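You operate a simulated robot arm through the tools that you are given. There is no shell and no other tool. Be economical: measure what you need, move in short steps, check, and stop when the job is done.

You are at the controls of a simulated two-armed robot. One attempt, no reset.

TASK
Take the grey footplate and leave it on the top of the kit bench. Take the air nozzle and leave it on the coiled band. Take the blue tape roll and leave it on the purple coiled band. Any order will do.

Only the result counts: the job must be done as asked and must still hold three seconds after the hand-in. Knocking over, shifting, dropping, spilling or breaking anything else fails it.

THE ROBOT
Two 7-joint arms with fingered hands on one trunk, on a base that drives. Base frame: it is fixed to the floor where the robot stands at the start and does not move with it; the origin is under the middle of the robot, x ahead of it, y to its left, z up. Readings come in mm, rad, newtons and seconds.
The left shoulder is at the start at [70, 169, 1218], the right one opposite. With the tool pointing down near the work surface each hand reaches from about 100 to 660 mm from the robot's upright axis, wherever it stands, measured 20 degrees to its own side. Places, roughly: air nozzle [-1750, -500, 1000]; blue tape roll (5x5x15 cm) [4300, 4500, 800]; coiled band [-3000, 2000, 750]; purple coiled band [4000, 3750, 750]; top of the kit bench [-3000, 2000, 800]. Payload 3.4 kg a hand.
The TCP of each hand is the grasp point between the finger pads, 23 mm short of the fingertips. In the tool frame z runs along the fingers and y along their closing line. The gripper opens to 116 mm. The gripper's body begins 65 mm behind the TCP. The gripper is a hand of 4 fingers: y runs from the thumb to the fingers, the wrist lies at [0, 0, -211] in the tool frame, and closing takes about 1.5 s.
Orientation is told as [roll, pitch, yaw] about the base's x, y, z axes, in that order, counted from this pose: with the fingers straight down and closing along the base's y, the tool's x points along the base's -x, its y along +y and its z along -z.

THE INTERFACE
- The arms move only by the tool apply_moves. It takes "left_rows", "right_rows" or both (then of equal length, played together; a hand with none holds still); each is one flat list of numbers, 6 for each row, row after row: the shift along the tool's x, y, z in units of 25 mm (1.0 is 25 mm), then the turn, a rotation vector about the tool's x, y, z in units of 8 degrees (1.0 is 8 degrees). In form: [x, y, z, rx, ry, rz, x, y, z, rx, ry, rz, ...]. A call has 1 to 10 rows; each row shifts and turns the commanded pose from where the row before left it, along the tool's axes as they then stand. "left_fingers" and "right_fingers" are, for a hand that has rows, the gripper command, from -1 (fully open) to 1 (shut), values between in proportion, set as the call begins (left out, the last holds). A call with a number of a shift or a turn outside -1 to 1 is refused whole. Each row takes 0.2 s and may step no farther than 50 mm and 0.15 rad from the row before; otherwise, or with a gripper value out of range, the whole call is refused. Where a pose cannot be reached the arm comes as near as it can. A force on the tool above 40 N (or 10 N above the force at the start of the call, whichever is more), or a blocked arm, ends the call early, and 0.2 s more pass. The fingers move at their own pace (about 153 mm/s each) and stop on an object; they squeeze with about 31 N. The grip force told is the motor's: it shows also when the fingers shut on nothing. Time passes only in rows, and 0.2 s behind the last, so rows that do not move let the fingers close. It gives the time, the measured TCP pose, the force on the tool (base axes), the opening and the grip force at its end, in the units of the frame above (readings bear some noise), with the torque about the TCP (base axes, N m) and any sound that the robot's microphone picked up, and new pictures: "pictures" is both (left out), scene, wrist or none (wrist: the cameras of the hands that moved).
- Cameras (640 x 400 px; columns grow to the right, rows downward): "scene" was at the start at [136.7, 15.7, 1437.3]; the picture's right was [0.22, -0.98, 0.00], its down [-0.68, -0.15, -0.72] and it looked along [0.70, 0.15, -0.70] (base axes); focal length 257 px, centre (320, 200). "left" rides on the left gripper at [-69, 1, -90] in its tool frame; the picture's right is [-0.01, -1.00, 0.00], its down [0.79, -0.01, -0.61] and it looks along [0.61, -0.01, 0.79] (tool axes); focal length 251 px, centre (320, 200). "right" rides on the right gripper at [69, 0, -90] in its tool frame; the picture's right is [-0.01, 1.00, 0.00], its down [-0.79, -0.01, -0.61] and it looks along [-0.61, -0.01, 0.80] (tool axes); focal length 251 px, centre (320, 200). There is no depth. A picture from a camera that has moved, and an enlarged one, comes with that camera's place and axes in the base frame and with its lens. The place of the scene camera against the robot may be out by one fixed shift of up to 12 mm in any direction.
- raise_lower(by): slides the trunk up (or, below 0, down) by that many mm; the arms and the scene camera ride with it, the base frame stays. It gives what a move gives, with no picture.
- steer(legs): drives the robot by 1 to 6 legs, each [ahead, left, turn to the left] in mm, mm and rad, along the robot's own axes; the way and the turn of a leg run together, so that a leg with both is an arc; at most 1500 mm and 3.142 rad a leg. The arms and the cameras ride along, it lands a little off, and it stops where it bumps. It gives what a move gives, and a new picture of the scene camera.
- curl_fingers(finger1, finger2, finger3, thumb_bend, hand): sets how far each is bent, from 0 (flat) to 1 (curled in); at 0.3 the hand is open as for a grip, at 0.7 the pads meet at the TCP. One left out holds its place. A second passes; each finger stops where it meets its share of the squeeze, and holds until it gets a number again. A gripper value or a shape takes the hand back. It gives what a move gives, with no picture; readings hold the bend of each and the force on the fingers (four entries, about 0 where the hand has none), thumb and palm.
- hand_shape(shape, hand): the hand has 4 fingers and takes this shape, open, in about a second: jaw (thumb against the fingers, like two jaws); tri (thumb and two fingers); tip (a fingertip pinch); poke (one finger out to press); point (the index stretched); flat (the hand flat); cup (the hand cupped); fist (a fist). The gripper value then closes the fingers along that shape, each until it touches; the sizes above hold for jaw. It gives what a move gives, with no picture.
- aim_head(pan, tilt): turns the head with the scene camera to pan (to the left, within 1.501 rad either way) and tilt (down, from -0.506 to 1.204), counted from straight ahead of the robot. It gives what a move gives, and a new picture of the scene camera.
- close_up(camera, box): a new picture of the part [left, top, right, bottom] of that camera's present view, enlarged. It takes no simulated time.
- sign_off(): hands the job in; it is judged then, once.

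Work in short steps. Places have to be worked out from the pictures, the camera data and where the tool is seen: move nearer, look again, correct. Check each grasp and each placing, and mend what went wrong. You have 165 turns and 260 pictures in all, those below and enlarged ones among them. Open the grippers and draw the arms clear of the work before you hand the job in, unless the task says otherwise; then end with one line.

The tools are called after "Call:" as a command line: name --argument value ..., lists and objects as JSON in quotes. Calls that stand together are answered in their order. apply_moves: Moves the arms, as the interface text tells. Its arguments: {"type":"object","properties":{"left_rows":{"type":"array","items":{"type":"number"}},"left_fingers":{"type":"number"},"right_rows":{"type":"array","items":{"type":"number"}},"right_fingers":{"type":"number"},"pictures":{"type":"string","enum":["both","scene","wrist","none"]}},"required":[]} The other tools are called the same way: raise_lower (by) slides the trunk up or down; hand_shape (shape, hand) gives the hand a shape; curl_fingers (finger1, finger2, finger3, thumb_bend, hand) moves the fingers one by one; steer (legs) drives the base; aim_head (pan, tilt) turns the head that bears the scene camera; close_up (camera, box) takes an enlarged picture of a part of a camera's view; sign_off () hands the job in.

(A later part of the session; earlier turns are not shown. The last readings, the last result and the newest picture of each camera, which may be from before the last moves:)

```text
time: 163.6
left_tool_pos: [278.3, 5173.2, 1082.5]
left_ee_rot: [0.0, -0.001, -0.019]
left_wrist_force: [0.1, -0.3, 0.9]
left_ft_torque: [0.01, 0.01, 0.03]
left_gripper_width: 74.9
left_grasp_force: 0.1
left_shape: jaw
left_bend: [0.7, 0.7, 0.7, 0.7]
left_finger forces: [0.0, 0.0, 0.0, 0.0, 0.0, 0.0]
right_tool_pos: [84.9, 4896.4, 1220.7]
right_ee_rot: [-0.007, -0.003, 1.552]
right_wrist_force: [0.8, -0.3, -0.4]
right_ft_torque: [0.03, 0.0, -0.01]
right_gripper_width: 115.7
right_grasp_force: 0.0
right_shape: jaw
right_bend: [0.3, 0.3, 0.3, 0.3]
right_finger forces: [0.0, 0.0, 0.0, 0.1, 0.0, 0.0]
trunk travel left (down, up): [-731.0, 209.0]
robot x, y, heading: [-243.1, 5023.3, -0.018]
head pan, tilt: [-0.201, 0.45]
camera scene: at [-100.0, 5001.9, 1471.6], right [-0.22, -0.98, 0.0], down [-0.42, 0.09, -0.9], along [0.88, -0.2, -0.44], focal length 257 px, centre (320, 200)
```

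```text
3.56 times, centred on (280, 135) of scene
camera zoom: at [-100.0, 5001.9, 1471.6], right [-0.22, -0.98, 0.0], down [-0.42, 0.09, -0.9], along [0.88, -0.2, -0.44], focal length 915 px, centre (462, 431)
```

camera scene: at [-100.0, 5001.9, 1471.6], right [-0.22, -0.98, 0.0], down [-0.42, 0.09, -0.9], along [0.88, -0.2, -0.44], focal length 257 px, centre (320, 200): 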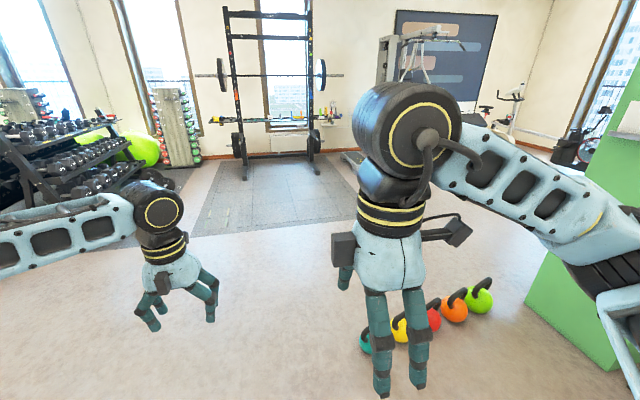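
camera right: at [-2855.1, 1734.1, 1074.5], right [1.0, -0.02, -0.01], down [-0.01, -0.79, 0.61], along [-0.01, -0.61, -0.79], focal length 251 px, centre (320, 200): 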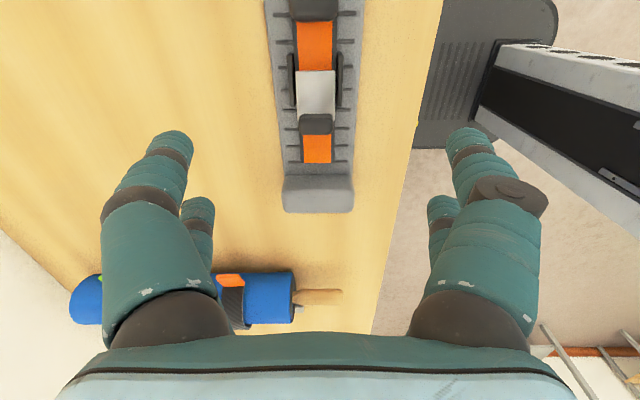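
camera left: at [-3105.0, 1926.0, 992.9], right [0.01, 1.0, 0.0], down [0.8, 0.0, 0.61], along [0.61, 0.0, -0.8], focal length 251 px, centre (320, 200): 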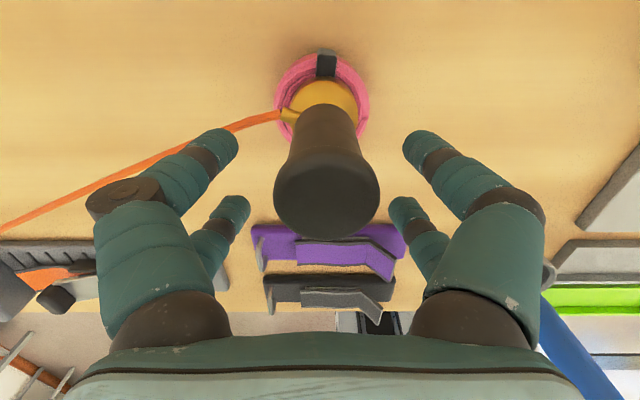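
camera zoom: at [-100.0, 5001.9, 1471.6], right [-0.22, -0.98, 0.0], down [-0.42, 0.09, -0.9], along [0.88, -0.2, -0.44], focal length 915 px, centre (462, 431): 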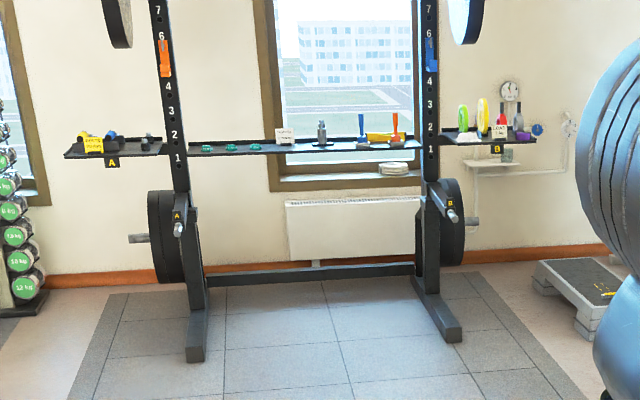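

The rack carries shelves A (left) and B (right) with small items. I drive nearer: ahead 2500 and look.

Call:
steer --legs '[[1500, 0, 0], [1100, -400, 0.02]]'

Call:
aim_head --pan 0.0 --tilt 0.35

Call:
close_up --camera "scene" --box '[220, 100, 460, 250]'

```text
time: 176.6
left_tool_pos: [2878.2, 4760.4, 1084.8]
left_ee_rot: [-0.001, -0.004, 0.012]
left_wrist_force: [-0.5, -0.3, -0.4]
left_ft_torque: [0.01, 0.01, 0.01]
left_gripper_width: 74.8
left_grasp_force: 0.1
left_shape: jaw
left_bend: [0.7, 0.7, 0.7, 0.7]
left_finger forces: [0.0, 0.1, 0.0, 0.0, 0.0, 0.0]
right_tool_pos: [2694.4, 4478.1, 1221.4]
right_ee_rot: [-0.008, 0.0, 1.582]
right_wrist_force: [-0.5, 0.4, -0.1]
right_ft_torque: [-0.03, -0.03, 0.02]
right_gripper_width: 115.7
right_grasp_force: 0.1
right_shape: jaw
right_bend: [0.3, 0.3, 0.3, 0.3]
right_finger forces: [0.0, 0.0, 0.0, 0.1, 0.0, 0.0]
trunk travel left (down, up): [-731.0, 209.0]
robot x, y, heading: [2359.2, 4598.3, 0.016]
head pan, tilt: [-0.201, 0.45]
camera scene: at [2499.0, 4577.5, 1473.1], right [-0.19, -0.98, 0.0], down [-0.42, 0.08, -0.9], along [0.89, -0.17, -0.43], focal length 257 px, centre (320, 200)
```

scene: 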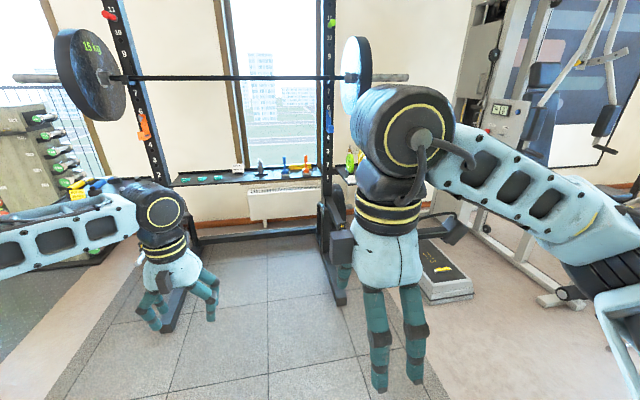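

```text
time: 177.3
left_tool_pos: [2882.5, 4761.0, 1082.2]
left_ee_rot: [0.0, 0.0, 0.013]
left_wrist_force: [0.0, 0.4, -0.2]
left_ft_torque: [-0.01, -0.01, 0.01]
left_gripper_width: 75.1
left_grasp_force: 0.1
left_shape: jaw
left_bend: [0.7, 0.7, 0.7, 0.7]
left_finger forces: [0.0, 0.0, 0.0, 0.0, 0.0, 0.0]
right_tool_pos: [2699.7, 4476.9, 1218.4]
right_ee_rot: [-0.002, 0.0, 1.582]
right_wrist_force: [-1.0, 0.2, 0.3]
right_ft_torque: [-0.02, 0.0, -0.01]
right_gripper_width: 116.2
right_grasp_force: 0.1
right_shape: jaw
right_bend: [0.3, 0.3, 0.3, 0.3]
right_finger forces: [0.0, 0.0, 0.0, 0.0, 0.1, 0.2]
trunk travel left (down, up): [-731.0, 209.0]
robot x, y, heading: [2361.5, 4592.7, 0.011]
head pan, tilt: [0.0, 0.351]
camera scene: at [2502.7, 4595.6, 1482.2], right [0.01, -1.0, 0.0], down [-0.34, 0.0, -0.94], along [0.94, 0.01, -0.34], focal length 257 px, centre (320, 200)
```

scene: 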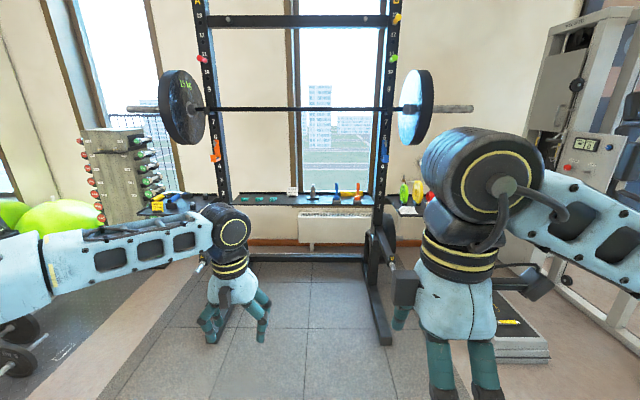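

```text
2.67 times, centred on (340, 175) of scene
camera zoom: at [2502.7, 4595.6, 1482.2], right [0.01, -1.0, 0.0], down [-0.34, 0.0, -0.94], along [0.94, 0.01, -0.34], focal length 686 px, centre (267, 267)
```

zoom: 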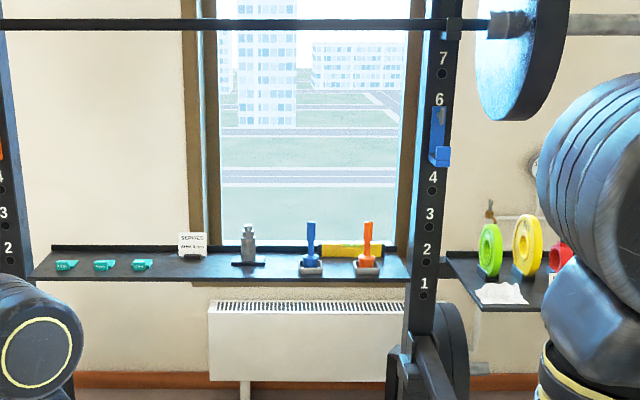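

The blue-handled item on the middle shelf is near (4390, 4486). I lower the trunk 200 mm to stay under the barbell and drive closer.

Call:
raise_lower --by -180

Call:
steer --legs '[[1050, 40, 0]]'

Call:
aim_head --pan -0.15 --tilt 0.45

Call:
close_up --camera "scene" --box '[220, 100, 460, 250]'

```text
time: 179.3
left_tool_pos: [2882.4, 4759.8, 902.6]
left_ee_rot: [0.001, 0.001, 0.012]
left_wrist_force: [0.0, -0.4, 0.3]
left_ft_torque: [0.02, -0.01, -0.04]
left_gripper_width: 75.1
left_grasp_force: 0.1
left_shape: jaw
left_bend: [0.7, 0.7, 0.7, 0.7]
left_finger forces: [0.1, 0.0, 0.0, 0.1, 0.0, 0.0]
right_tool_pos: [2699.3, 4477.2, 1039.9]
right_ee_rot: [-0.003, -0.002, 1.581]
right_wrist_force: [0.9, -1.3, -0.1]
right_ft_torque: [-0.05, 0.01, 0.0]
right_gripper_width: 116.0
right_grasp_force: 0.0
right_shape: jaw
right_bend: [0.3, 0.3, 0.3, 0.3]
right_finger forces: [0.0, 0.0, 0.1, 0.0, 0.0, 0.0]
trunk travel left (down, up): [-551.0, 389.0]
robot x, y, heading: [2359.9, 4596.9, 0.013]
head pan, tilt: [0.0, 0.351]
```

```text
time: 184.8
left_tool_pos: [3940.9, 4807.8, 903.3]
left_ee_rot: [0.001, 0.004, 0.008]
left_wrist_force: [0.4, -0.2, 0.5]
left_ft_torque: [0.02, 0.0, 0.03]
left_gripper_width: 74.7
left_grasp_force: 0.2
left_shape: jaw
left_bend: [0.7, 0.7, 0.7, 0.7]
left_finger forces: [0.0, 0.1, 0.0, 0.1, 0.0, 0.0]
right_tool_pos: [3756.8, 4525.7, 1039.7]
right_ee_rot: [-0.001, 0.0, 1.576]
right_wrist_force: [-0.5, -0.2, -0.4]
right_ft_torque: [0.0, 0.0, 0.01]
right_gripper_width: 115.9
right_grasp_force: 0.0
right_shape: jaw
right_bend: [0.3, 0.3, 0.3, 0.3]
right_finger forces: [0.0, 0.1, 0.0, 0.0, 0.0, 0.0]
trunk travel left (down, up): [-551.0, 389.0]
robot x, y, heading: [3419.1, 4646.9, 0.006]
head pan, tilt: [0.0, 0.351]
camera scene: at [3566.3, 4645.1, 1302.3], right [0.01, -1.0, 0.0], down [-0.34, 0.0, -0.94], along [0.94, 0.01, -0.34], focal length 257 px, centre (320, 200)
```

scene: 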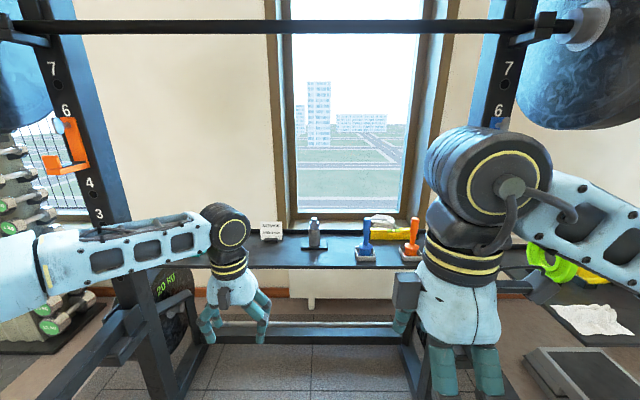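

```text
time: 185.5
left_tool_pos: [3941.2, 4807.3, 902.5]
left_ee_rot: [0.001, 0.003, 0.007]
left_wrist_force: [0.5, 0.1, 0.3]
left_ft_torque: [0.01, -0.01, 0.0]
left_gripper_width: 74.8
left_grasp_force: 0.1
left_shape: jaw
left_bend: [0.7, 0.7, 0.7, 0.7]
left_finger forces: [0.0, 0.0, 0.0, 0.1, 0.1, 0.0]
right_tool_pos: [3756.8, 4525.0, 1039.0]
right_ee_rot: [-0.002, -0.001, 1.574]
right_wrist_force: [0.2, 1.3, 0.8]
right_ft_torque: [-0.04, 0.0, 0.0]
right_gripper_width: 115.9
right_grasp_force: 0.0
right_shape: jaw
right_bend: [0.3, 0.3, 0.3, 0.3]
right_finger forces: [0.0, 0.0, 0.0, 0.1, 0.1, 0.0]
trunk travel left (down, up): [-551.0, 389.0]
robot x, y, heading: [3416.7, 4644.6, 0.002]
head pan, tilt: [-0.15, 0.45]
camera scene: at [3564.1, 4631.4, 1293.1], right [-0.14, -0.99, 0.0], down [-0.43, 0.06, -0.9], along [0.89, -0.13, -0.44], focal length 257 px, centre (320, 200)
```

scene: 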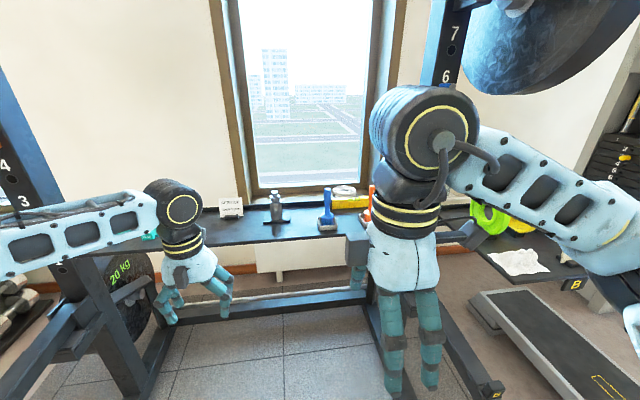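

```text
2.67 times, centred on (340, 175) of scene
camera zoom: at [3564.1, 4631.4, 1293.1], right [-0.14, -0.99, 0.0], down [-0.43, 0.06, -0.9], along [0.89, -0.13, -0.44], focal length 686 px, centre (267, 267)
```

zoom: 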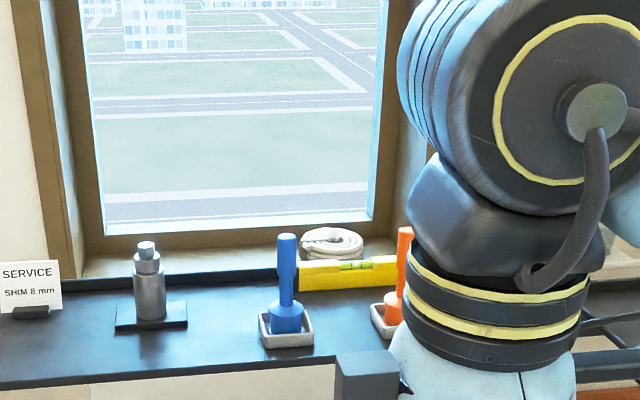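

I check shelf B and shelf A too, before deciding.

Call:
aim_head --pan -0.6 --tilt 0.5

Call:
aim_head --pan 0.7 --tilt 0.4

```text
time: 186.4
left_tool_pos: [3941.7, 4807.1, 902.7]
left_ee_rot: [-0.002, 0.002, 0.006]
left_wrist_force: [-0.2, -0.5, -1.3]
left_ft_torque: [-0.01, 0.0, 0.02]
left_gripper_width: 75.0
left_grasp_force: 0.2
left_shape: jaw
left_bend: [0.7, 0.7, 0.7, 0.7]
left_finger forces: [0.0, 0.1, 0.0, 0.0, 0.1, 0.0]
right_tool_pos: [3757.4, 4525.9, 1040.1]
right_ee_rot: [-0.003, -0.001, 1.574]
right_wrist_force: [0.5, 0.0, 0.0]
right_ft_torque: [0.02, -0.02, 0.03]
right_gripper_width: 116.3
right_grasp_force: 0.1
right_shape: jaw
right_bend: [0.3, 0.3, 0.3, 0.3]
right_finger forces: [0.1, 0.0, 0.1, 0.1, 0.1, 0.0]
trunk travel left (down, up): [-551.0, 389.0]
robot x, y, heading: [3417.2, 4645.1, 0.004]
head pan, tilt: [-0.6, 0.499]
camera scene: at [3548.5, 4593.7, 1288.6], right [-0.56, -0.83, 0.0], down [-0.4, 0.27, -0.88], along [0.73, -0.49, -0.48], focal length 257 px, centre (320, 200)
```

scene: 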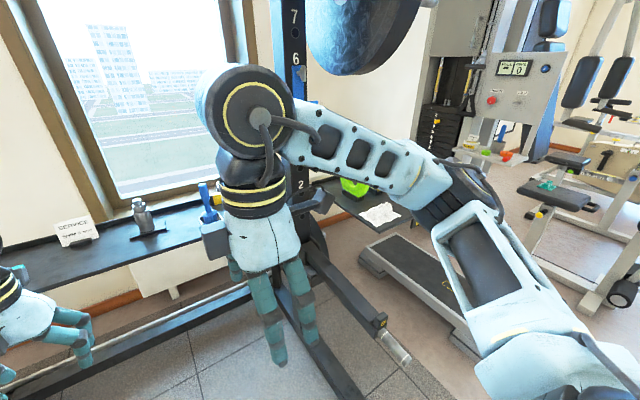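

```text
time: 187.9
left_tool_pos: [3942.6, 4806.8, 900.8]
left_ee_rot: [-0.001, 0.0, 0.006]
left_wrist_force: [-0.5, 0.2, -0.1]
left_ft_torque: [0.0, 0.0, 0.0]
left_gripper_width: 74.9
left_grasp_force: 0.0
left_shape: jaw
left_bend: [0.7, 0.7, 0.7, 0.7]
left_finger forces: [0.1, 0.0, 0.0, 0.0, 0.0, 0.1]
right_tool_pos: [3757.6, 4526.2, 1039.6]
right_ee_rot: [-0.002, -0.001, 1.576]
right_wrist_force: [-0.1, -0.5, -1.2]
right_ft_torque: [0.01, 0.0, -0.02]
right_gripper_width: 115.8
right_grasp_force: 0.1
right_shape: jaw
right_bend: [0.3, 0.3, 0.3, 0.3]
right_finger forces: [0.0, 0.0, 0.1, 0.1, 0.1, 0.0]
trunk travel left (down, up): [-551.0, 389.0]
robot x, y, heading: [3414.1, 4646.5, 0.011]
head pan, tilt: [0.7, 0.4]
camera scene: at [3543.6, 4704.6, 1297.7], right [0.65, -0.76, 0.0], down [-0.3, -0.25, -0.92], along [0.7, 0.6, -0.39], focal length 257 px, centre (320, 200)
```

scene: 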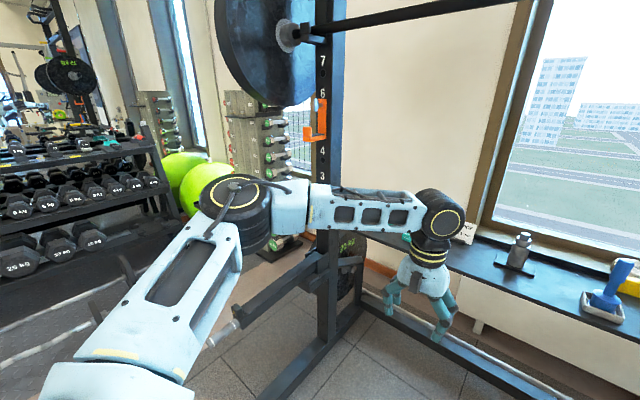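

The blue item (≈5×5×15, standing in a small tray) is at about (4458, 4472), shelf z≈765. I retract the left arm, then drive 450 ahead so that the right hand comes near.

Call:
apply_moves --left_rows '[1, 0, 0, 0, 0, 0, 1, 0, 0, 0, 0, 0, 1, 0, 0, 0, 0, 0, 1, 0, 0, 0, 0, 0, 1, 0, 0, 0, 0, 0, 1, 0, 0, 0, 0, 0, 1, 0, 0, 0, 0, 0, 1, 0, 0, 0, 0, 0]' --pictures "none"

Call:
steer --legs '[[430, -30, 0]]'

Call:
aim_head --pan 0.1 --tilt 0.6

Call:
apply_moves --right_rows '[0, 0, 0, 0, 0, 0]' --pictures "wrist"

```text
time: 189.7
left_tool_pos: [3739.1, 4806.0, 903.0]
left_ee_rot: [0.001, 0.004, 0.007]
left_wrist_force: [-1.0, 0.2, -0.6]
left_ft_torque: [-0.02, -0.03, 0.02]
left_gripper_width: 74.9
left_grasp_force: 0.1
left_shape: jaw
left_bend: [0.7, 0.7, 0.7, 0.7]
left_finger forces: [0.0, 0.1, 0.0, 0.0, 0.2, 0.1]
right_tool_pos: [3755.6, 4526.0, 1039.8]
right_ee_rot: [-0.004, -0.001, 1.575]
right_wrist_force: [0.3, -0.4, 0.4]
right_ft_torque: [-0.02, -0.03, 0.01]
right_gripper_width: 116.2
right_grasp_force: 0.0
right_shape: jaw
right_bend: [0.3, 0.3, 0.3, 0.3]
right_finger forces: [0.0, 0.0, 0.0, 0.0, 0.0, 0.1]
trunk travel left (down, up): [-551.0, 389.0]
robot x, y, heading: [3413.4, 4646.8, 0.012]
head pan, tilt: [0.7, 0.4]
```

```text
time: 192.3
left_tool_pos: [4170.8, 4779.3, 902.3]
left_ee_rot: [0.0, 0.002, 0.007]
left_wrist_force: [0.3, 0.2, -0.4]
left_ft_torque: [-0.01, 0.04, -0.04]
left_gripper_width: 74.9
left_grasp_force: 0.1
left_shape: jaw
left_bend: [0.7, 0.7, 0.7, 0.7]
left_finger forces: [0.0, 0.0, 0.0, 0.1, 0.1, 0.1]
right_tool_pos: [4188.3, 4500.8, 1039.0]
right_ee_rot: [-0.001, -0.001, 1.578]
right_wrist_force: [-0.3, 0.5, 0.2]
right_ft_torque: [0.0, 0.02, 0.03]
right_gripper_width: 116.1
right_grasp_force: 0.1
right_shape: jaw
right_bend: [0.3, 0.3, 0.3, 0.3]
right_finger forces: [0.0, 0.0, 0.1, 0.0, 0.0, 0.0]
trunk travel left (down, up): [-551.0, 389.0]
robot x, y, heading: [3842.7, 4619.9, 0.01]
head pan, tilt: [0.7, 0.4]
camera scene: at [3973.8, 4678.3, 1297.8], right [0.65, -0.76, 0.0], down [-0.3, -0.25, -0.92], along [0.7, 0.6, -0.39], focal length 257 px, centre (320, 200)
```

scene: 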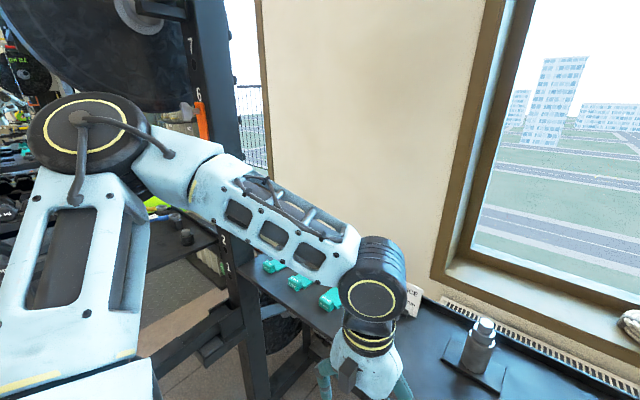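

```text
time: 193.3
left_tool_pos: [4169.5, 4781.0, 902.5]
left_ee_rot: [0.001, 0.002, 0.007]
left_wrist_force: [-0.4, 0.8, 0.5]
left_ft_torque: [0.03, -0.02, -0.04]
left_gripper_width: 74.9
left_grasp_force: 0.2
left_shape: jaw
left_bend: [0.7, 0.7, 0.7, 0.7]
left_finger forces: [0.1, 0.0, 0.0, 0.0, 0.1, 0.0]
right_tool_pos: [4187.0, 4500.2, 1039.1]
right_ee_rot: [-0.002, -0.002, 1.578]
right_wrist_force: [0.8, 0.3, 1.1]
right_ft_torque: [0.01, -0.03, 0.03]
right_gripper_width: 115.8
right_grasp_force: 0.1
right_shape: jaw
right_bend: [0.3, 0.3, 0.3, 0.3]
right_finger forces: [0.0, 0.1, 0.1, 0.0, 0.0, 0.1]
trunk travel left (down, up): [-551.0, 389.0]
robot x, y, heading: [3849.8, 4621.0, 0.011]
head pan, tilt: [0.099, 0.6]
camera scene: at [3991.2, 4627.6, 1279.6], right [0.11, -0.99, 0.0], down [-0.56, -0.06, -0.83], along [0.82, 0.09, -0.56], focal length 257 px, centre (320, 200)
```

scene: 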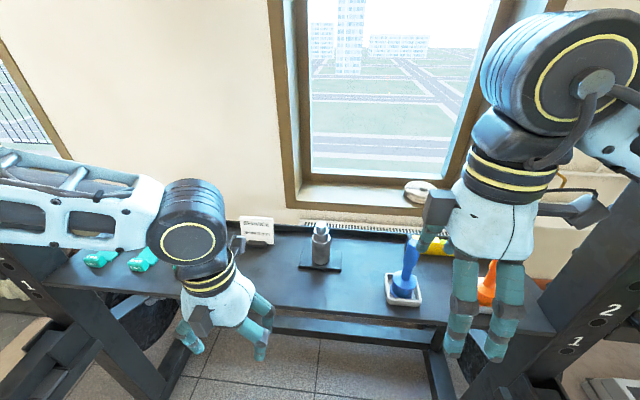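

```text
time: 193.7
left_tool_pos: [4169.4, 4780.0, 902.0]
left_ee_rot: [0.002, 0.002, 0.007]
left_wrist_force: [-0.2, 0.7, 0.1]
left_ft_torque: [-0.01, 0.01, -0.01]
left_gripper_width: 74.9
left_grasp_force: 0.1
left_shape: jaw
left_bend: [0.7, 0.7, 0.7, 0.7]
left_finger forces: [0.1, 0.0, 0.0, 0.0, 0.0, 0.0]
right_tool_pos: [4187.6, 4500.2, 1038.9]
right_ee_rot: [-0.002, -0.001, 1.577]
right_wrist_force: [-0.4, -0.3, -0.1]
right_ft_torque: [0.03, 0.01, 0.01]
right_gripper_width: 115.8
right_grasp_force: 0.1
right_shape: jaw
right_bend: [0.3, 0.3, 0.3, 0.3]
right_finger forces: [0.1, 0.1, 0.0, 0.0, 0.0, 0.1]
trunk travel left (down, up): [-551.0, 389.0]
robot x, y, heading: [3848.9, 4620.3, 0.013]
head pan, tilt: [0.099, 0.6]
camera right: at [4186.9, 4432.2, 1128.3], right [-1.0, 0.0, 0.0], down [0.0, 0.79, 0.61], along [0.0, 0.61, -0.79], focal length 251 px, centre (320, 200)
```

right: 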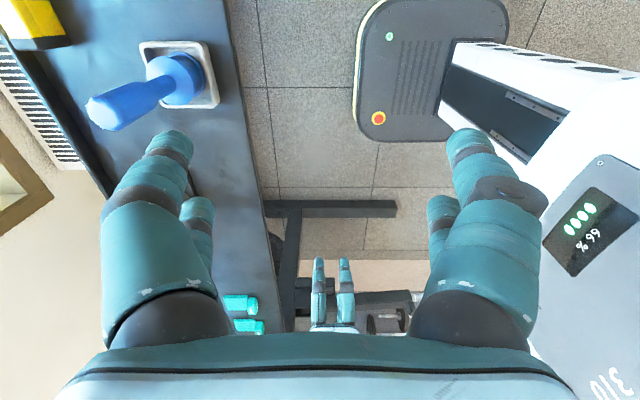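

Better fix: the blue item is at about (4378, 4490), z 775–925. I drive 60 mm ahead and 20 left, then extend the right hand toward it.

Call:
steer --legs '[[60, 20, 0]]'

Call:
apply_moves --right_rows '[0.3, -1, 0, 0, 0, 0, 0.3, -1, 0, 0, 0, 0, 0, -1, 0, 0, 0, 0, 0, -1, 0, 0, 0, 0, 0, -0.8, 0, 0, 0, 0]' --right_fingers -0.4 --pictures "both"

```text
time: 194.7
left_tool_pos: [4229.1, 4801.3, 902.4]
left_ee_rot: [-0.001, 0.002, 0.007]
left_wrist_force: [0.0, -0.4, -0.6]
left_ft_torque: [0.06, 0.01, -0.04]
left_gripper_width: 74.7
left_grasp_force: 0.0
left_shape: jaw
left_bend: [0.7, 0.7, 0.7, 0.7]
left_finger forces: [0.0, 0.0, 0.0, 0.0, 0.0, 0.0]
right_tool_pos: [4245.8, 4521.2, 1039.6]
right_ee_rot: [-0.004, 0.001, 1.576]
right_wrist_force: [0.4, -0.9, -0.5]
right_ft_torque: [0.04, 0.01, 0.03]
right_gripper_width: 116.1
right_grasp_force: 0.0
right_shape: jaw
right_bend: [0.3, 0.3, 0.3, 0.3]
right_finger forces: [0.0, 0.0, 0.1, 0.1, 0.0, 0.1]
trunk travel left (down, up): [-551.0, 389.0]
robot x, y, heading: [3906.9, 4639.6, 0.008]
head pan, tilt: [0.099, 0.6]
camera scene: at [4049.5, 4648.3, 1279.8], right [0.11, -0.99, 0.0], down [-0.56, -0.06, -0.83], along [0.82, 0.09, -0.56], focal length 257 px, centre (320, 200)
```

scene: 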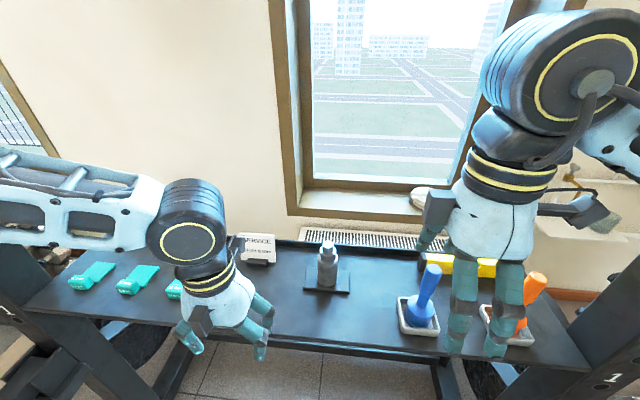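

```text
time: 195.9
left_tool_pos: [4230.9, 4800.6, 901.5]
left_ee_rot: [0.001, 0.002, 0.008]
left_wrist_force: [-0.5, -0.5, -0.6]
left_ft_torque: [-0.01, 0.0, -0.02]
left_gripper_width: 74.8
left_grasp_force: 0.0
left_shape: jaw
left_bend: [0.7, 0.7, 0.7, 0.7]
left_finger forces: [0.1, 0.0, 0.0, 0.0, 0.1, 0.1]
right_tool_pos: [4368.0, 4506.3, 1039.2]
right_ee_rot: [-0.002, 0.0, 1.577]
right_wrist_force: [-0.1, 0.1, 0.3]
right_ft_torque: [-0.02, 0.0, -0.01]
right_gripper_width: 81.5
right_grasp_force: 0.0
right_shape: jaw
right_bend: [0.66, 0.66, 0.66, 0.66]
right_finger forces: [0.0, 0.1, 0.0, 0.0, 0.0, 0.1]
trunk travel left (down, up): [-551.0, 389.0]
robot x, y, heading: [3906.9, 4635.6, 0.008]
head pan, tilt: [0.099, 0.6]
camera scene: at [4051.2, 4648.1, 1279.5], right [0.11, -0.99, 0.0], down [-0.56, -0.06, -0.82], along [0.82, 0.09, -0.57], focal length 257 px, centre (320, 200)
camera right: at [4366.7, 4437.8, 1128.2], right [-1.0, 0.0, 0.0], down [0.0, 0.79, 0.61], along [0.0, 0.61, -0.79], focal length 251 px, centre (320, 200)
```

scene: 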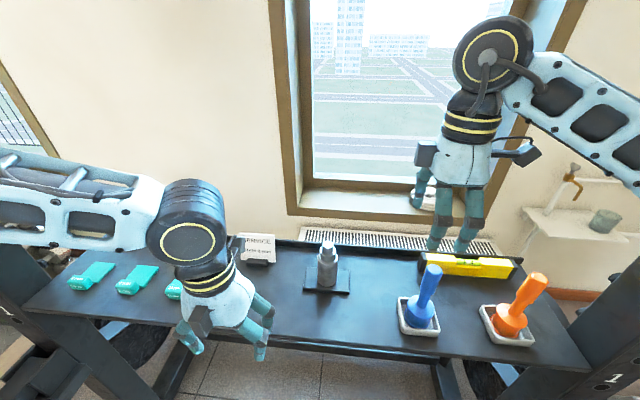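
right: 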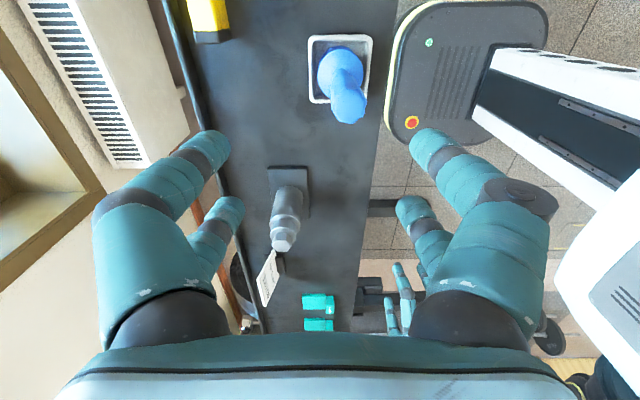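

Wrist view puts the item at about (4342, 4500). I shift −25 mm in x and lower 65 mm, then re-check.

Call:
apply_moves --right_rows '[0, 1, 0, 0, 0, 0, 0, 0, 0.9, 0, 0, 0, 0, 0, 0.9, 0, 0, 0, 0, 0, 0.8, 0, 0, 0]' --pictures "both"

```text
time: 196.9
left_tool_pos: [4231.0, 4800.0, 902.8]
left_ee_rot: [0.0, 0.004, 0.008]
left_wrist_force: [-0.3, 0.1, -0.6]
left_ft_torque: [0.0, -0.01, 0.01]
left_gripper_width: 74.9
left_grasp_force: 0.1
left_shape: jaw
left_bend: [0.7, 0.7, 0.7, 0.7]
left_finger forces: [0.1, 0.0, 0.0, 0.0, 0.0, 0.0]
right_tool_pos: [4341.9, 4505.0, 972.9]
right_ee_rot: [-0.002, -0.001, 1.577]
right_wrist_force: [0.5, -0.1, 0.9]
right_ft_torque: [-0.02, -0.02, -0.01]
right_gripper_width: 81.7
right_grasp_force: 0.0
right_shape: jaw
right_bend: [0.66, 0.66, 0.66, 0.66]
right_finger forces: [0.1, 0.0, 0.0, 0.0, 0.0, 0.1]
trunk travel left (down, up): [-551.0, 389.0]
robot x, y, heading: [3907.3, 4643.4, 0.009]
head pan, tilt: [0.099, 0.6]
camera scene: at [4051.0, 4647.7, 1279.5], right [0.11, -0.99, 0.0], down [-0.56, -0.06, -0.82], along [0.82, 0.09, -0.57], focal length 257 px, centre (320, 200)
camera right: at [4341.5, 4437.8, 1062.7], right [-1.0, 0.0, 0.0], down [0.0, 0.79, 0.61], along [0.0, 0.61, -0.79], focal length 251 px, centre (320, 200)
```

scene: 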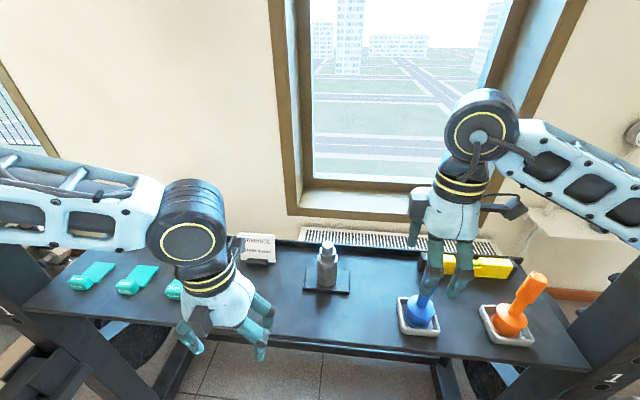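
right: 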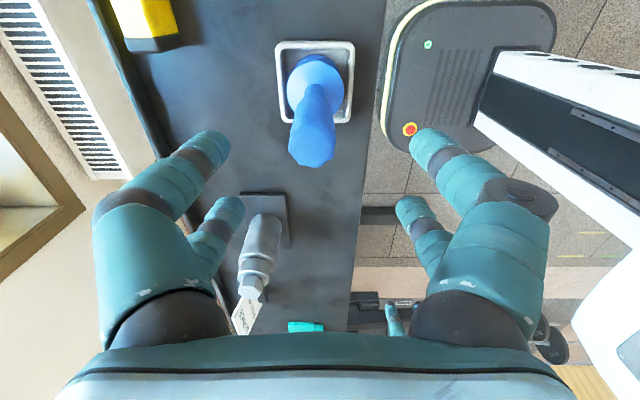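

Aligned with the near finger pair. I lower 72 mm and check before closing.

Call:
apply_moves --right_rows '[0, -0.1, 0.8, 0, 0, 0, 0, 0, 0.8, 0, 0, 0, 0, 0, 0.8, 0, 0, 0, 0, 0, 0.5, 0, 0, 0]' --pictures "wrist"

Call:
close_up --camera "scene" --box '[360, 200, 540, 350]'

```text
time: 197.9
left_tool_pos: [4229.3, 4800.6, 901.9]
left_ee_rot: [-0.001, 0.005, 0.006]
left_wrist_force: [-0.6, -0.3, 0.0]
left_ft_torque: [-0.02, 0.02, 0.02]
left_gripper_width: 74.9
left_grasp_force: 0.0
left_shape: jaw
left_bend: [0.7, 0.7, 0.7, 0.7]
left_finger forces: [0.0, 0.0, 0.0, 0.0, 0.0, 0.0]
right_tool_pos: [4345.3, 4505.9, 901.3]
right_ee_rot: [-0.003, -0.002, 1.575]
right_wrist_force: [0.3, 0.3, -0.7]
right_ft_torque: [-0.02, 0.01, 0.01]
right_gripper_width: 81.8
right_grasp_force: 0.1
right_shape: jaw
right_bend: [0.66, 0.66, 0.66, 0.66]
right_finger forces: [0.0, 0.1, 0.0, 0.1, 0.1, 0.0]
trunk travel left (down, up): [-551.0, 389.0]
robot x, y, heading: [3905.1, 4639.8, 0.007]
head pan, tilt: [0.099, 0.6]
camera right: at [4343.8, 4438.0, 990.6], right [-1.0, 0.0, 0.0], down [0.0, 0.79, 0.61], along [0.0, 0.61, -0.79], focal length 251 px, centre (320, 200)
```

right: 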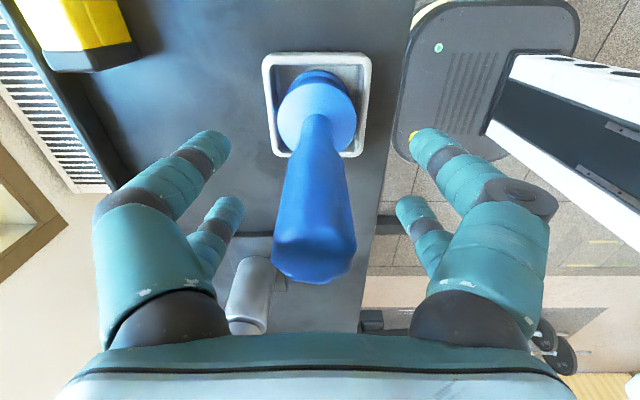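

```text
2.67 times, centred on (450, 275) of scene
camera zoom: at [4050.9, 4647.8, 1279.5], right [0.11, -0.99, 0.0], down [-0.56, -0.06, -0.82], along [0.82, 0.09, -0.57], focal length 686 px, centre (-27, 0)
```

zoom: 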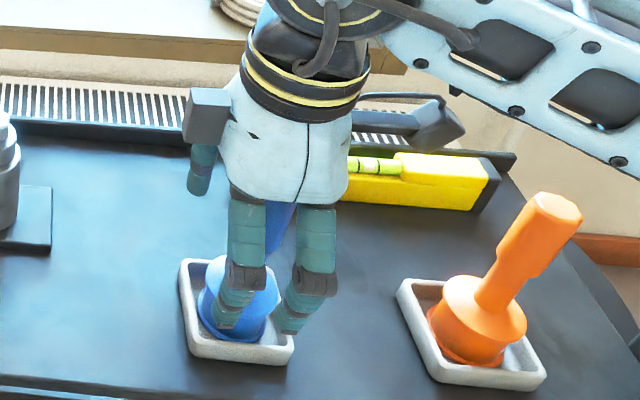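

The handle passes between the near finger pair. Closing.

Call:
apply_moves --right_rows '[0, 0, 0, 0, 0, 0, 0, 0, 0, 0, 0, 0, 0, 0, 0, 0, 0, 0, 0, 0, 0, 0, 0, 0, 0, 0, 0, 0, 0, 0, 0, 0, 0, 0, 0, 0]' --right_fingers 1 --pictures "wrist"

Call:
close_up --camera "scene" --box '[360, 200, 540, 350]'

```text
time: 199.3
left_tool_pos: [4230.4, 4799.9, 901.6]
left_ee_rot: [0.0, 0.003, 0.005]
left_wrist_force: [-0.2, 0.4, -0.1]
left_ft_torque: [0.01, -0.01, 0.0]
left_gripper_width: 74.9
left_grasp_force: 0.1
left_shape: jaw
left_bend: [0.7, 0.7, 0.7, 0.7]
left_finger forces: [0.0, 0.1, 0.0, 0.0, 0.1, 0.0]
right_tool_pos: [4344.1, 4506.1, 901.9]
right_ee_rot: [-0.001, -0.003, 1.576]
right_wrist_force: [0.2, 0.3, -0.3]
right_ft_torque: [-0.01, 0.02, -0.01]
right_gripper_width: 7.2
right_grasp_force: 31.0
right_shape: jaw
right_bend: [0.72, 0.62, 0.62, 0.76]
right_finger forces: [26.4, 0.0, 0.0, 0.0, 26.0, 0.0]
trunk travel left (down, up): [-551.0, 389.0]
robot x, y, heading: [3901.9, 4638.7, 0.01]
head pan, tilt: [0.099, 0.6]
camera right: at [4343.8, 4438.1, 990.7], right [-1.0, 0.0, 0.0], down [0.0, 0.79, 0.61], along [0.0, 0.61, -0.79], focal length 251 px, centre (320, 200)
```

right: 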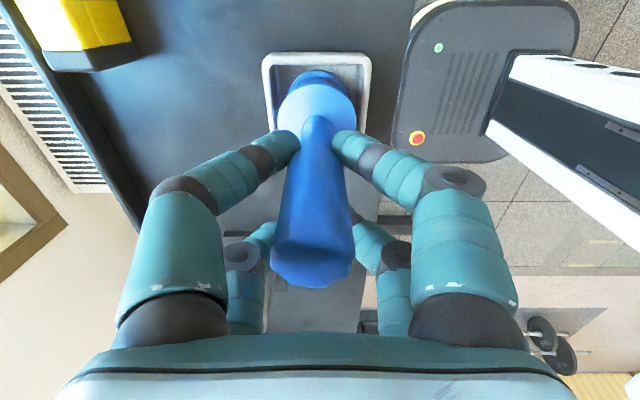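

```text
2.67 times, centred on (450, 275) of scene
camera zoom: at [4051.0, 4647.9, 1279.5], right [0.11, -0.99, 0.0], down [-0.56, -0.06, -0.82], along [0.82, 0.09, -0.57], focal length 686 px, centre (-27, 0)
```

zoom: 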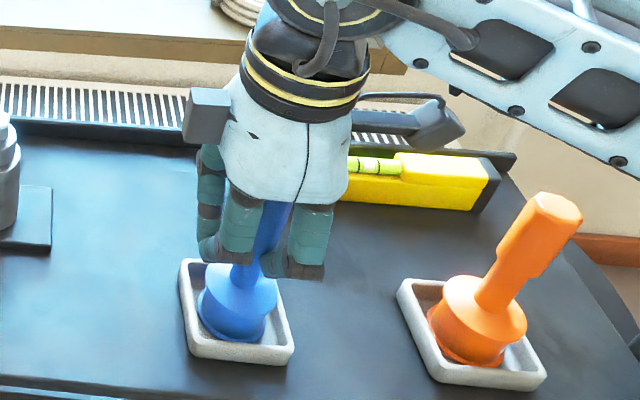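

Gripped (26 N). Before lifting I look toward shelf B for any competing blue roll.

Call:
aim_head --pan -0.75 --tilt 0.6

Call:
aim_head --pan 1.1 --tilt 0.6

```text
time: 200.4
left_tool_pos: [4230.2, 4799.2, 903.4]
left_ee_rot: [0.001, 0.003, 0.007]
left_wrist_force: [-0.5, 0.2, -0.5]
left_ft_torque: [-0.01, -0.04, -0.02]
left_gripper_width: 74.6
left_grasp_force: 0.1
left_shape: jaw
left_bend: [0.7, 0.7, 0.7, 0.7]
left_finger forces: [0.0, 0.1, 0.0, 0.0, 0.1, 0.1]
right_tool_pos: [4343.5, 4505.6, 900.7]
right_ee_rot: [0.0, -0.001, 1.575]
right_wrist_force: [0.0, -0.6, 0.5]
right_ft_torque: [0.05, 0.01, 0.01]
right_gripper_width: 7.4
right_grasp_force: 30.9
right_shape: jaw
right_bend: [0.72, 0.62, 0.62, 0.76]
right_finger forces: [26.2, 0.0, 0.0, 0.0, 26.1, 0.0]
trunk travel left (down, up): [-551.0, 389.0]
robot x, y, heading: [3903.1, 4640.5, 0.005]
head pan, tilt: [-0.75, 0.6]
camera scene: at [4028.2, 4578.7, 1279.5], right [-0.68, -0.74, 0.0], down [-0.42, 0.38, -0.82], along [0.61, -0.56, -0.57], focal length 257 px, centre (320, 200)
```

scene: 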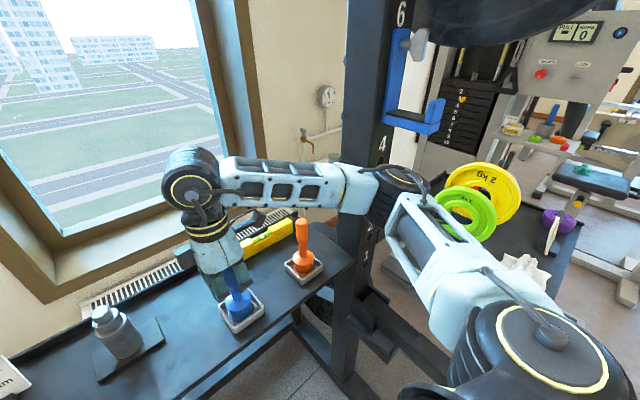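

```text
time: 202.3
left_tool_pos: [4229.7, 4799.8, 901.2]
left_ee_rot: [0.001, 0.003, 0.007]
left_wrist_force: [0.3, 0.6, 0.7]
left_ft_torque: [-0.03, 0.02, 0.0]
left_gripper_width: 75.1
left_grasp_force: 0.0
left_shape: jaw
left_bend: [0.7, 0.7, 0.7, 0.7]
left_finger forces: [0.0, 0.0, 0.0, 0.0, 0.1, 0.0]
right_tool_pos: [4343.9, 4505.5, 901.8]
right_ee_rot: [-0.002, -0.002, 1.577]
right_wrist_force: [-0.3, 0.1, 0.4]
right_ft_torque: [0.02, 0.01, 0.0]
right_gripper_width: 7.3
right_grasp_force: 31.1
right_shape: jaw
right_bend: [0.72, 0.62, 0.62, 0.76]
right_finger forces: [26.3, 0.0, 0.0, 0.0, 26.1, 0.1]
trunk travel left (down, up): [-551.0, 389.0]
robot x, y, heading: [3905.4, 4638.4, 0.004]
head pan, tilt: [1.1, 0.6]
camera scene: at [4002.7, 4717.5, 1279.5], right [0.89, -0.45, 0.0], down [-0.25, -0.51, -0.83], along [0.37, 0.74, -0.56], focal length 257 px, centre (320, 200)
```

scene: 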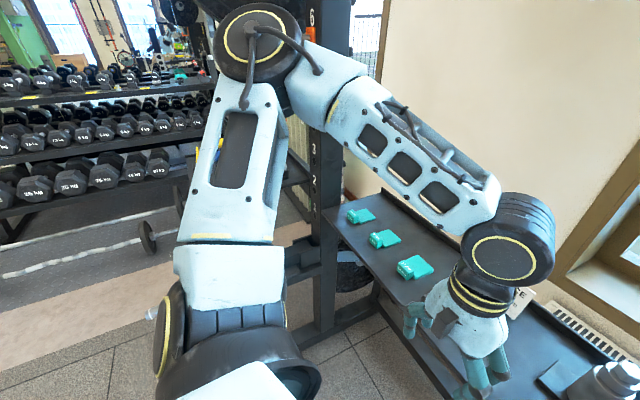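

No other blue roll; shelf B holds the purple coil at about (3985, 3640). I lift the blue item straight up out of its tray.

Call:
apply_moves --right_rows '[0, 0, -0.5, 0, 0, 0, 0, 0, -0.8, 0, 0, 0, 0, 0, -1, 0, 0, 0, 0, 0, -1, 0, 0, 0, 0, 0, -1, 0, 0, 0]' --pictures "wrist"

Call:
aim_head --pan -0.3 --tilt 0.6

```text
time: 203.5
left_tool_pos: [4230.9, 4800.9, 901.6]
left_ee_rot: [0.0, 0.001, 0.006]
left_wrist_force: [0.4, -1.1, -0.3]
left_ft_torque: [0.01, 0.0, -0.01]
left_gripper_width: 74.9
left_grasp_force: 0.0
left_shape: jaw
left_bend: [0.7, 0.7, 0.7, 0.7]
left_finger forces: [0.1, 0.1, 0.0, 0.1, 0.0, 0.0]
right_tool_pos: [4343.7, 4506.6, 1009.8]
right_ee_rot: [-0.004, 0.001, 1.575]
right_wrist_force: [0.3, -0.1, -1.5]
right_ft_torque: [-0.01, 0.01, 0.03]
right_gripper_width: 7.2
right_grasp_force: 30.9
right_shape: jaw
right_bend: [0.72, 0.62, 0.62, 0.76]
right_finger forces: [26.4, 0.0, 0.0, 0.0, 25.8, 0.0]
trunk travel left (down, up): [-551.0, 389.0]
robot x, y, heading: [3905.2, 4637.0, 0.011]
head pan, tilt: [1.1, 0.6]
camera right: at [4343.8, 4438.2, 1099.2], right [-1.0, 0.0, 0.0], down [0.0, 0.79, 0.61], along [0.0, 0.61, -0.79], focal length 251 px, centre (320, 200)
```

right: 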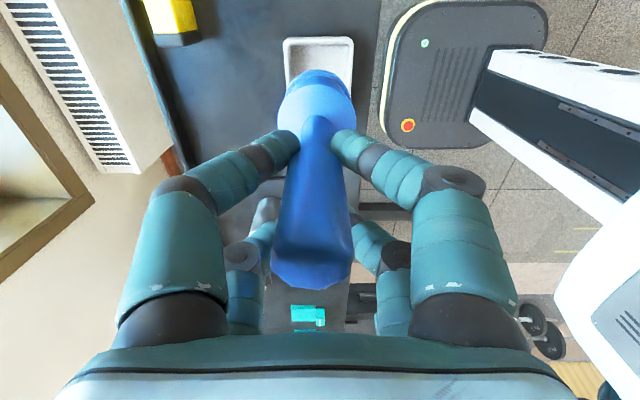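

```text
time: 205.0
left_tool_pos: [4231.0, 4800.5, 902.7]
left_ee_rot: [0.0, 0.005, 0.008]
left_wrist_force: [0.0, 0.3, 0.3]
left_ft_torque: [0.0, 0.0, 0.0]
left_gripper_width: 74.5
left_grasp_force: 0.1
left_shape: jaw
left_bend: [0.7, 0.7, 0.7, 0.7]
left_finger forces: [0.0, 0.0, 0.1, 0.0, 0.0, 0.0]
right_tool_pos: [4345.5, 4506.3, 1008.9]
right_ee_rot: [-0.001, -0.001, 1.576]
right_wrist_force: [0.6, 0.2, -2.3]
right_ft_torque: [0.02, -0.01, -0.01]
right_gripper_width: 7.1
right_grasp_force: 30.6
right_shape: jaw
right_bend: [0.72, 0.62, 0.62, 0.76]
right_finger forces: [26.3, 0.0, 0.1, 0.0, 25.9, 0.1]
trunk travel left (down, up): [-551.0, 389.0]
robot x, y, heading: [3907.5, 4638.6, 0.009]
head pan, tilt: [-0.3, 0.6]
camera scene: at [4047.7, 4613.0, 1279.5], right [-0.29, -0.96, 0.0], down [-0.54, 0.16, -0.82], along [0.79, -0.24, -0.57], focal length 257 px, centre (320, 200)
```

scene: 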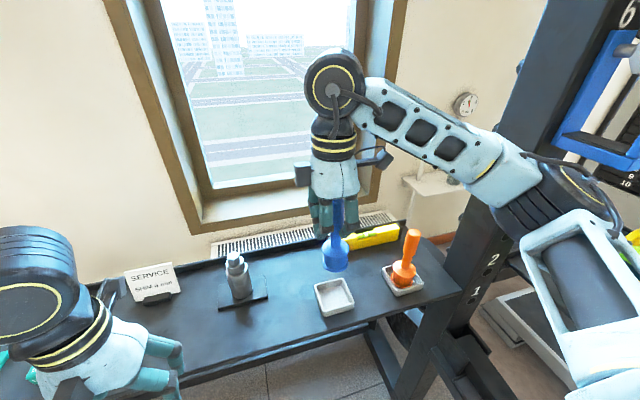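

It's out cleanly. I retract the hand 175 mm and back out of the rack 500 mm.

Call:
apply_moves --right_rows '[0, 1, 0, 0, 0, 0, 0, 1, 0, 0, 0, 0, 0, 1, 0, 0, 0, 0, 0, 1, 0, 0, 0, 0, 0, 1, 0, 0, 0, 0, 0, 1, 0, 0, 0, 0]' --pictures "none"

Call:
steer --legs '[[-650, 0, 0]]'

Call:
aim_head --pan -0.9 --tilt 0.5

```text
time: 206.4
left_tool_pos: [4230.4, 4798.9, 902.2]
left_ee_rot: [0.0, 0.002, 0.008]
left_wrist_force: [0.9, 0.1, 0.6]
left_ft_torque: [0.0, 0.0, 0.04]
left_gripper_width: 74.9
left_grasp_force: 0.0
left_shape: jaw
left_bend: [0.7, 0.7, 0.7, 0.7]
left_finger forces: [0.0, 0.1, 0.0, 0.0, 0.0, 0.0]
right_tool_pos: [4193.6, 4504.5, 1009.0]
right_ee_rot: [-0.001, 0.0, 1.576]
right_wrist_force: [0.2, 0.1, -1.4]
right_ft_torque: [-0.01, -0.01, -0.03]
right_gripper_width: 6.9
right_grasp_force: 30.9
right_shape: jaw
right_bend: [0.72, 0.62, 0.62, 0.76]
right_finger forces: [24.5, 0.1, 0.1, 0.1, 25.4, 0.0]
trunk travel left (down, up): [-551.0, 389.0]
robot x, y, heading: [3907.9, 4640.1, 0.007]
head pan, tilt: [-0.3, 0.6]
```

```text
time: 210.0
left_tool_pos: [3576.4, 4795.8, 901.8]
left_ee_rot: [0.0, 0.002, 0.016]
left_wrist_force: [-0.9, -0.4, 0.3]
left_ft_torque: [-0.02, 0.01, 0.01]
left_gripper_width: 74.9
left_grasp_force: 0.0
left_shape: jaw
left_bend: [0.7, 0.7, 0.7, 0.7]
left_finger forces: [0.0, 0.1, 0.1, 0.0, 0.0, 0.1]
right_tool_pos: [3541.6, 4499.9, 1009.3]
right_ee_rot: [-0.001, -0.001, 1.581]
right_wrist_force: [-0.2, 0.3, -1.6]
right_ft_torque: [0.03, -0.03, 0.02]
right_gripper_width: 7.0
right_grasp_force: 31.2
right_shape: jaw
right_bend: [0.72, 0.62, 0.62, 0.76]
right_finger forces: [24.5, 0.1, 0.0, 0.0, 25.4, 0.0]
trunk travel left (down, up): [-551.0, 389.0]
robot x, y, heading: [3256.3, 4631.2, 0.012]
head pan, tilt: [-0.3, 0.6]
camera scene: at [3394.5, 4607.0, 1279.5], right [-0.28, -0.96, 0.0], down [-0.54, 0.16, -0.82], along [0.79, -0.23, -0.57], focal length 257 px, centre (320, 200)
```

scene: 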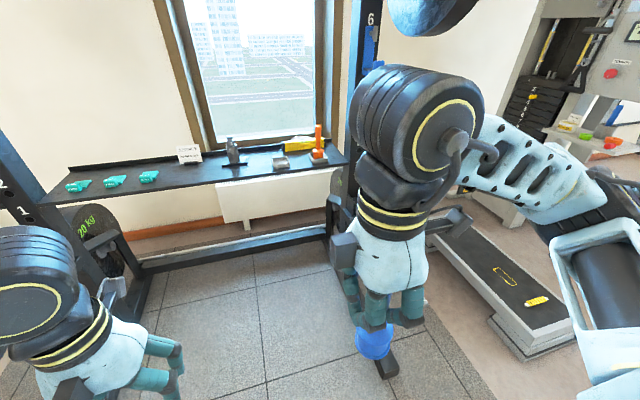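

```text
time: 211.0
left_tool_pos: [3575.3, 4794.7, 902.3]
left_ee_rot: [-0.002, 0.003, 0.014]
left_wrist_force: [-0.1, 0.3, 0.1]
left_ft_torque: [0.0, 0.0, -0.01]
left_gripper_width: 74.7
left_grasp_force: 0.0
left_shape: jaw
left_bend: [0.7, 0.7, 0.7, 0.7]
left_finger forces: [0.0, 0.0, 0.0, 0.1, 0.1, 0.1]
right_tool_pos: [3542.2, 4499.5, 1008.5]
right_ee_rot: [-0.001, -0.002, 1.582]
right_wrist_force: [-0.1, -0.3, -1.6]
right_ft_torque: [0.02, 0.0, 0.01]
right_gripper_width: 7.0
right_grasp_force: 31.1
right_shape: jaw
right_bend: [0.72, 0.62, 0.62, 0.76]
right_finger forces: [24.4, 0.0, 0.1, 0.0, 25.4, 0.1]
trunk travel left (down, up): [-551.0, 389.0]
robot x, y, heading: [3253.8, 4634.8, 0.014]
head pan, tilt: [-0.901, 0.499]
camera scene: at [3367.3, 4561.6, 1288.6], right [-0.77, -0.63, 0.0], down [-0.3, 0.37, -0.88], along [0.55, -0.68, -0.48], focal length 257 px, centre (320, 200)
```

scene: 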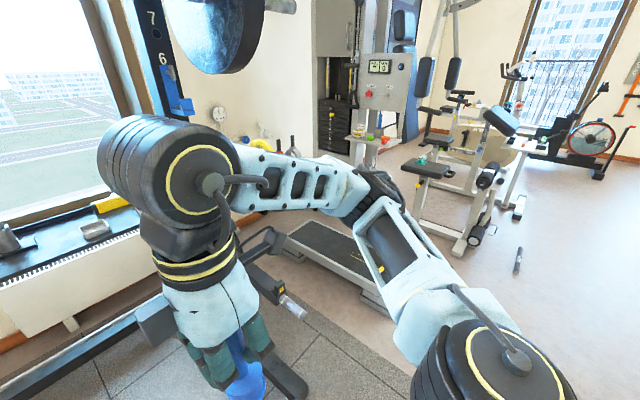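

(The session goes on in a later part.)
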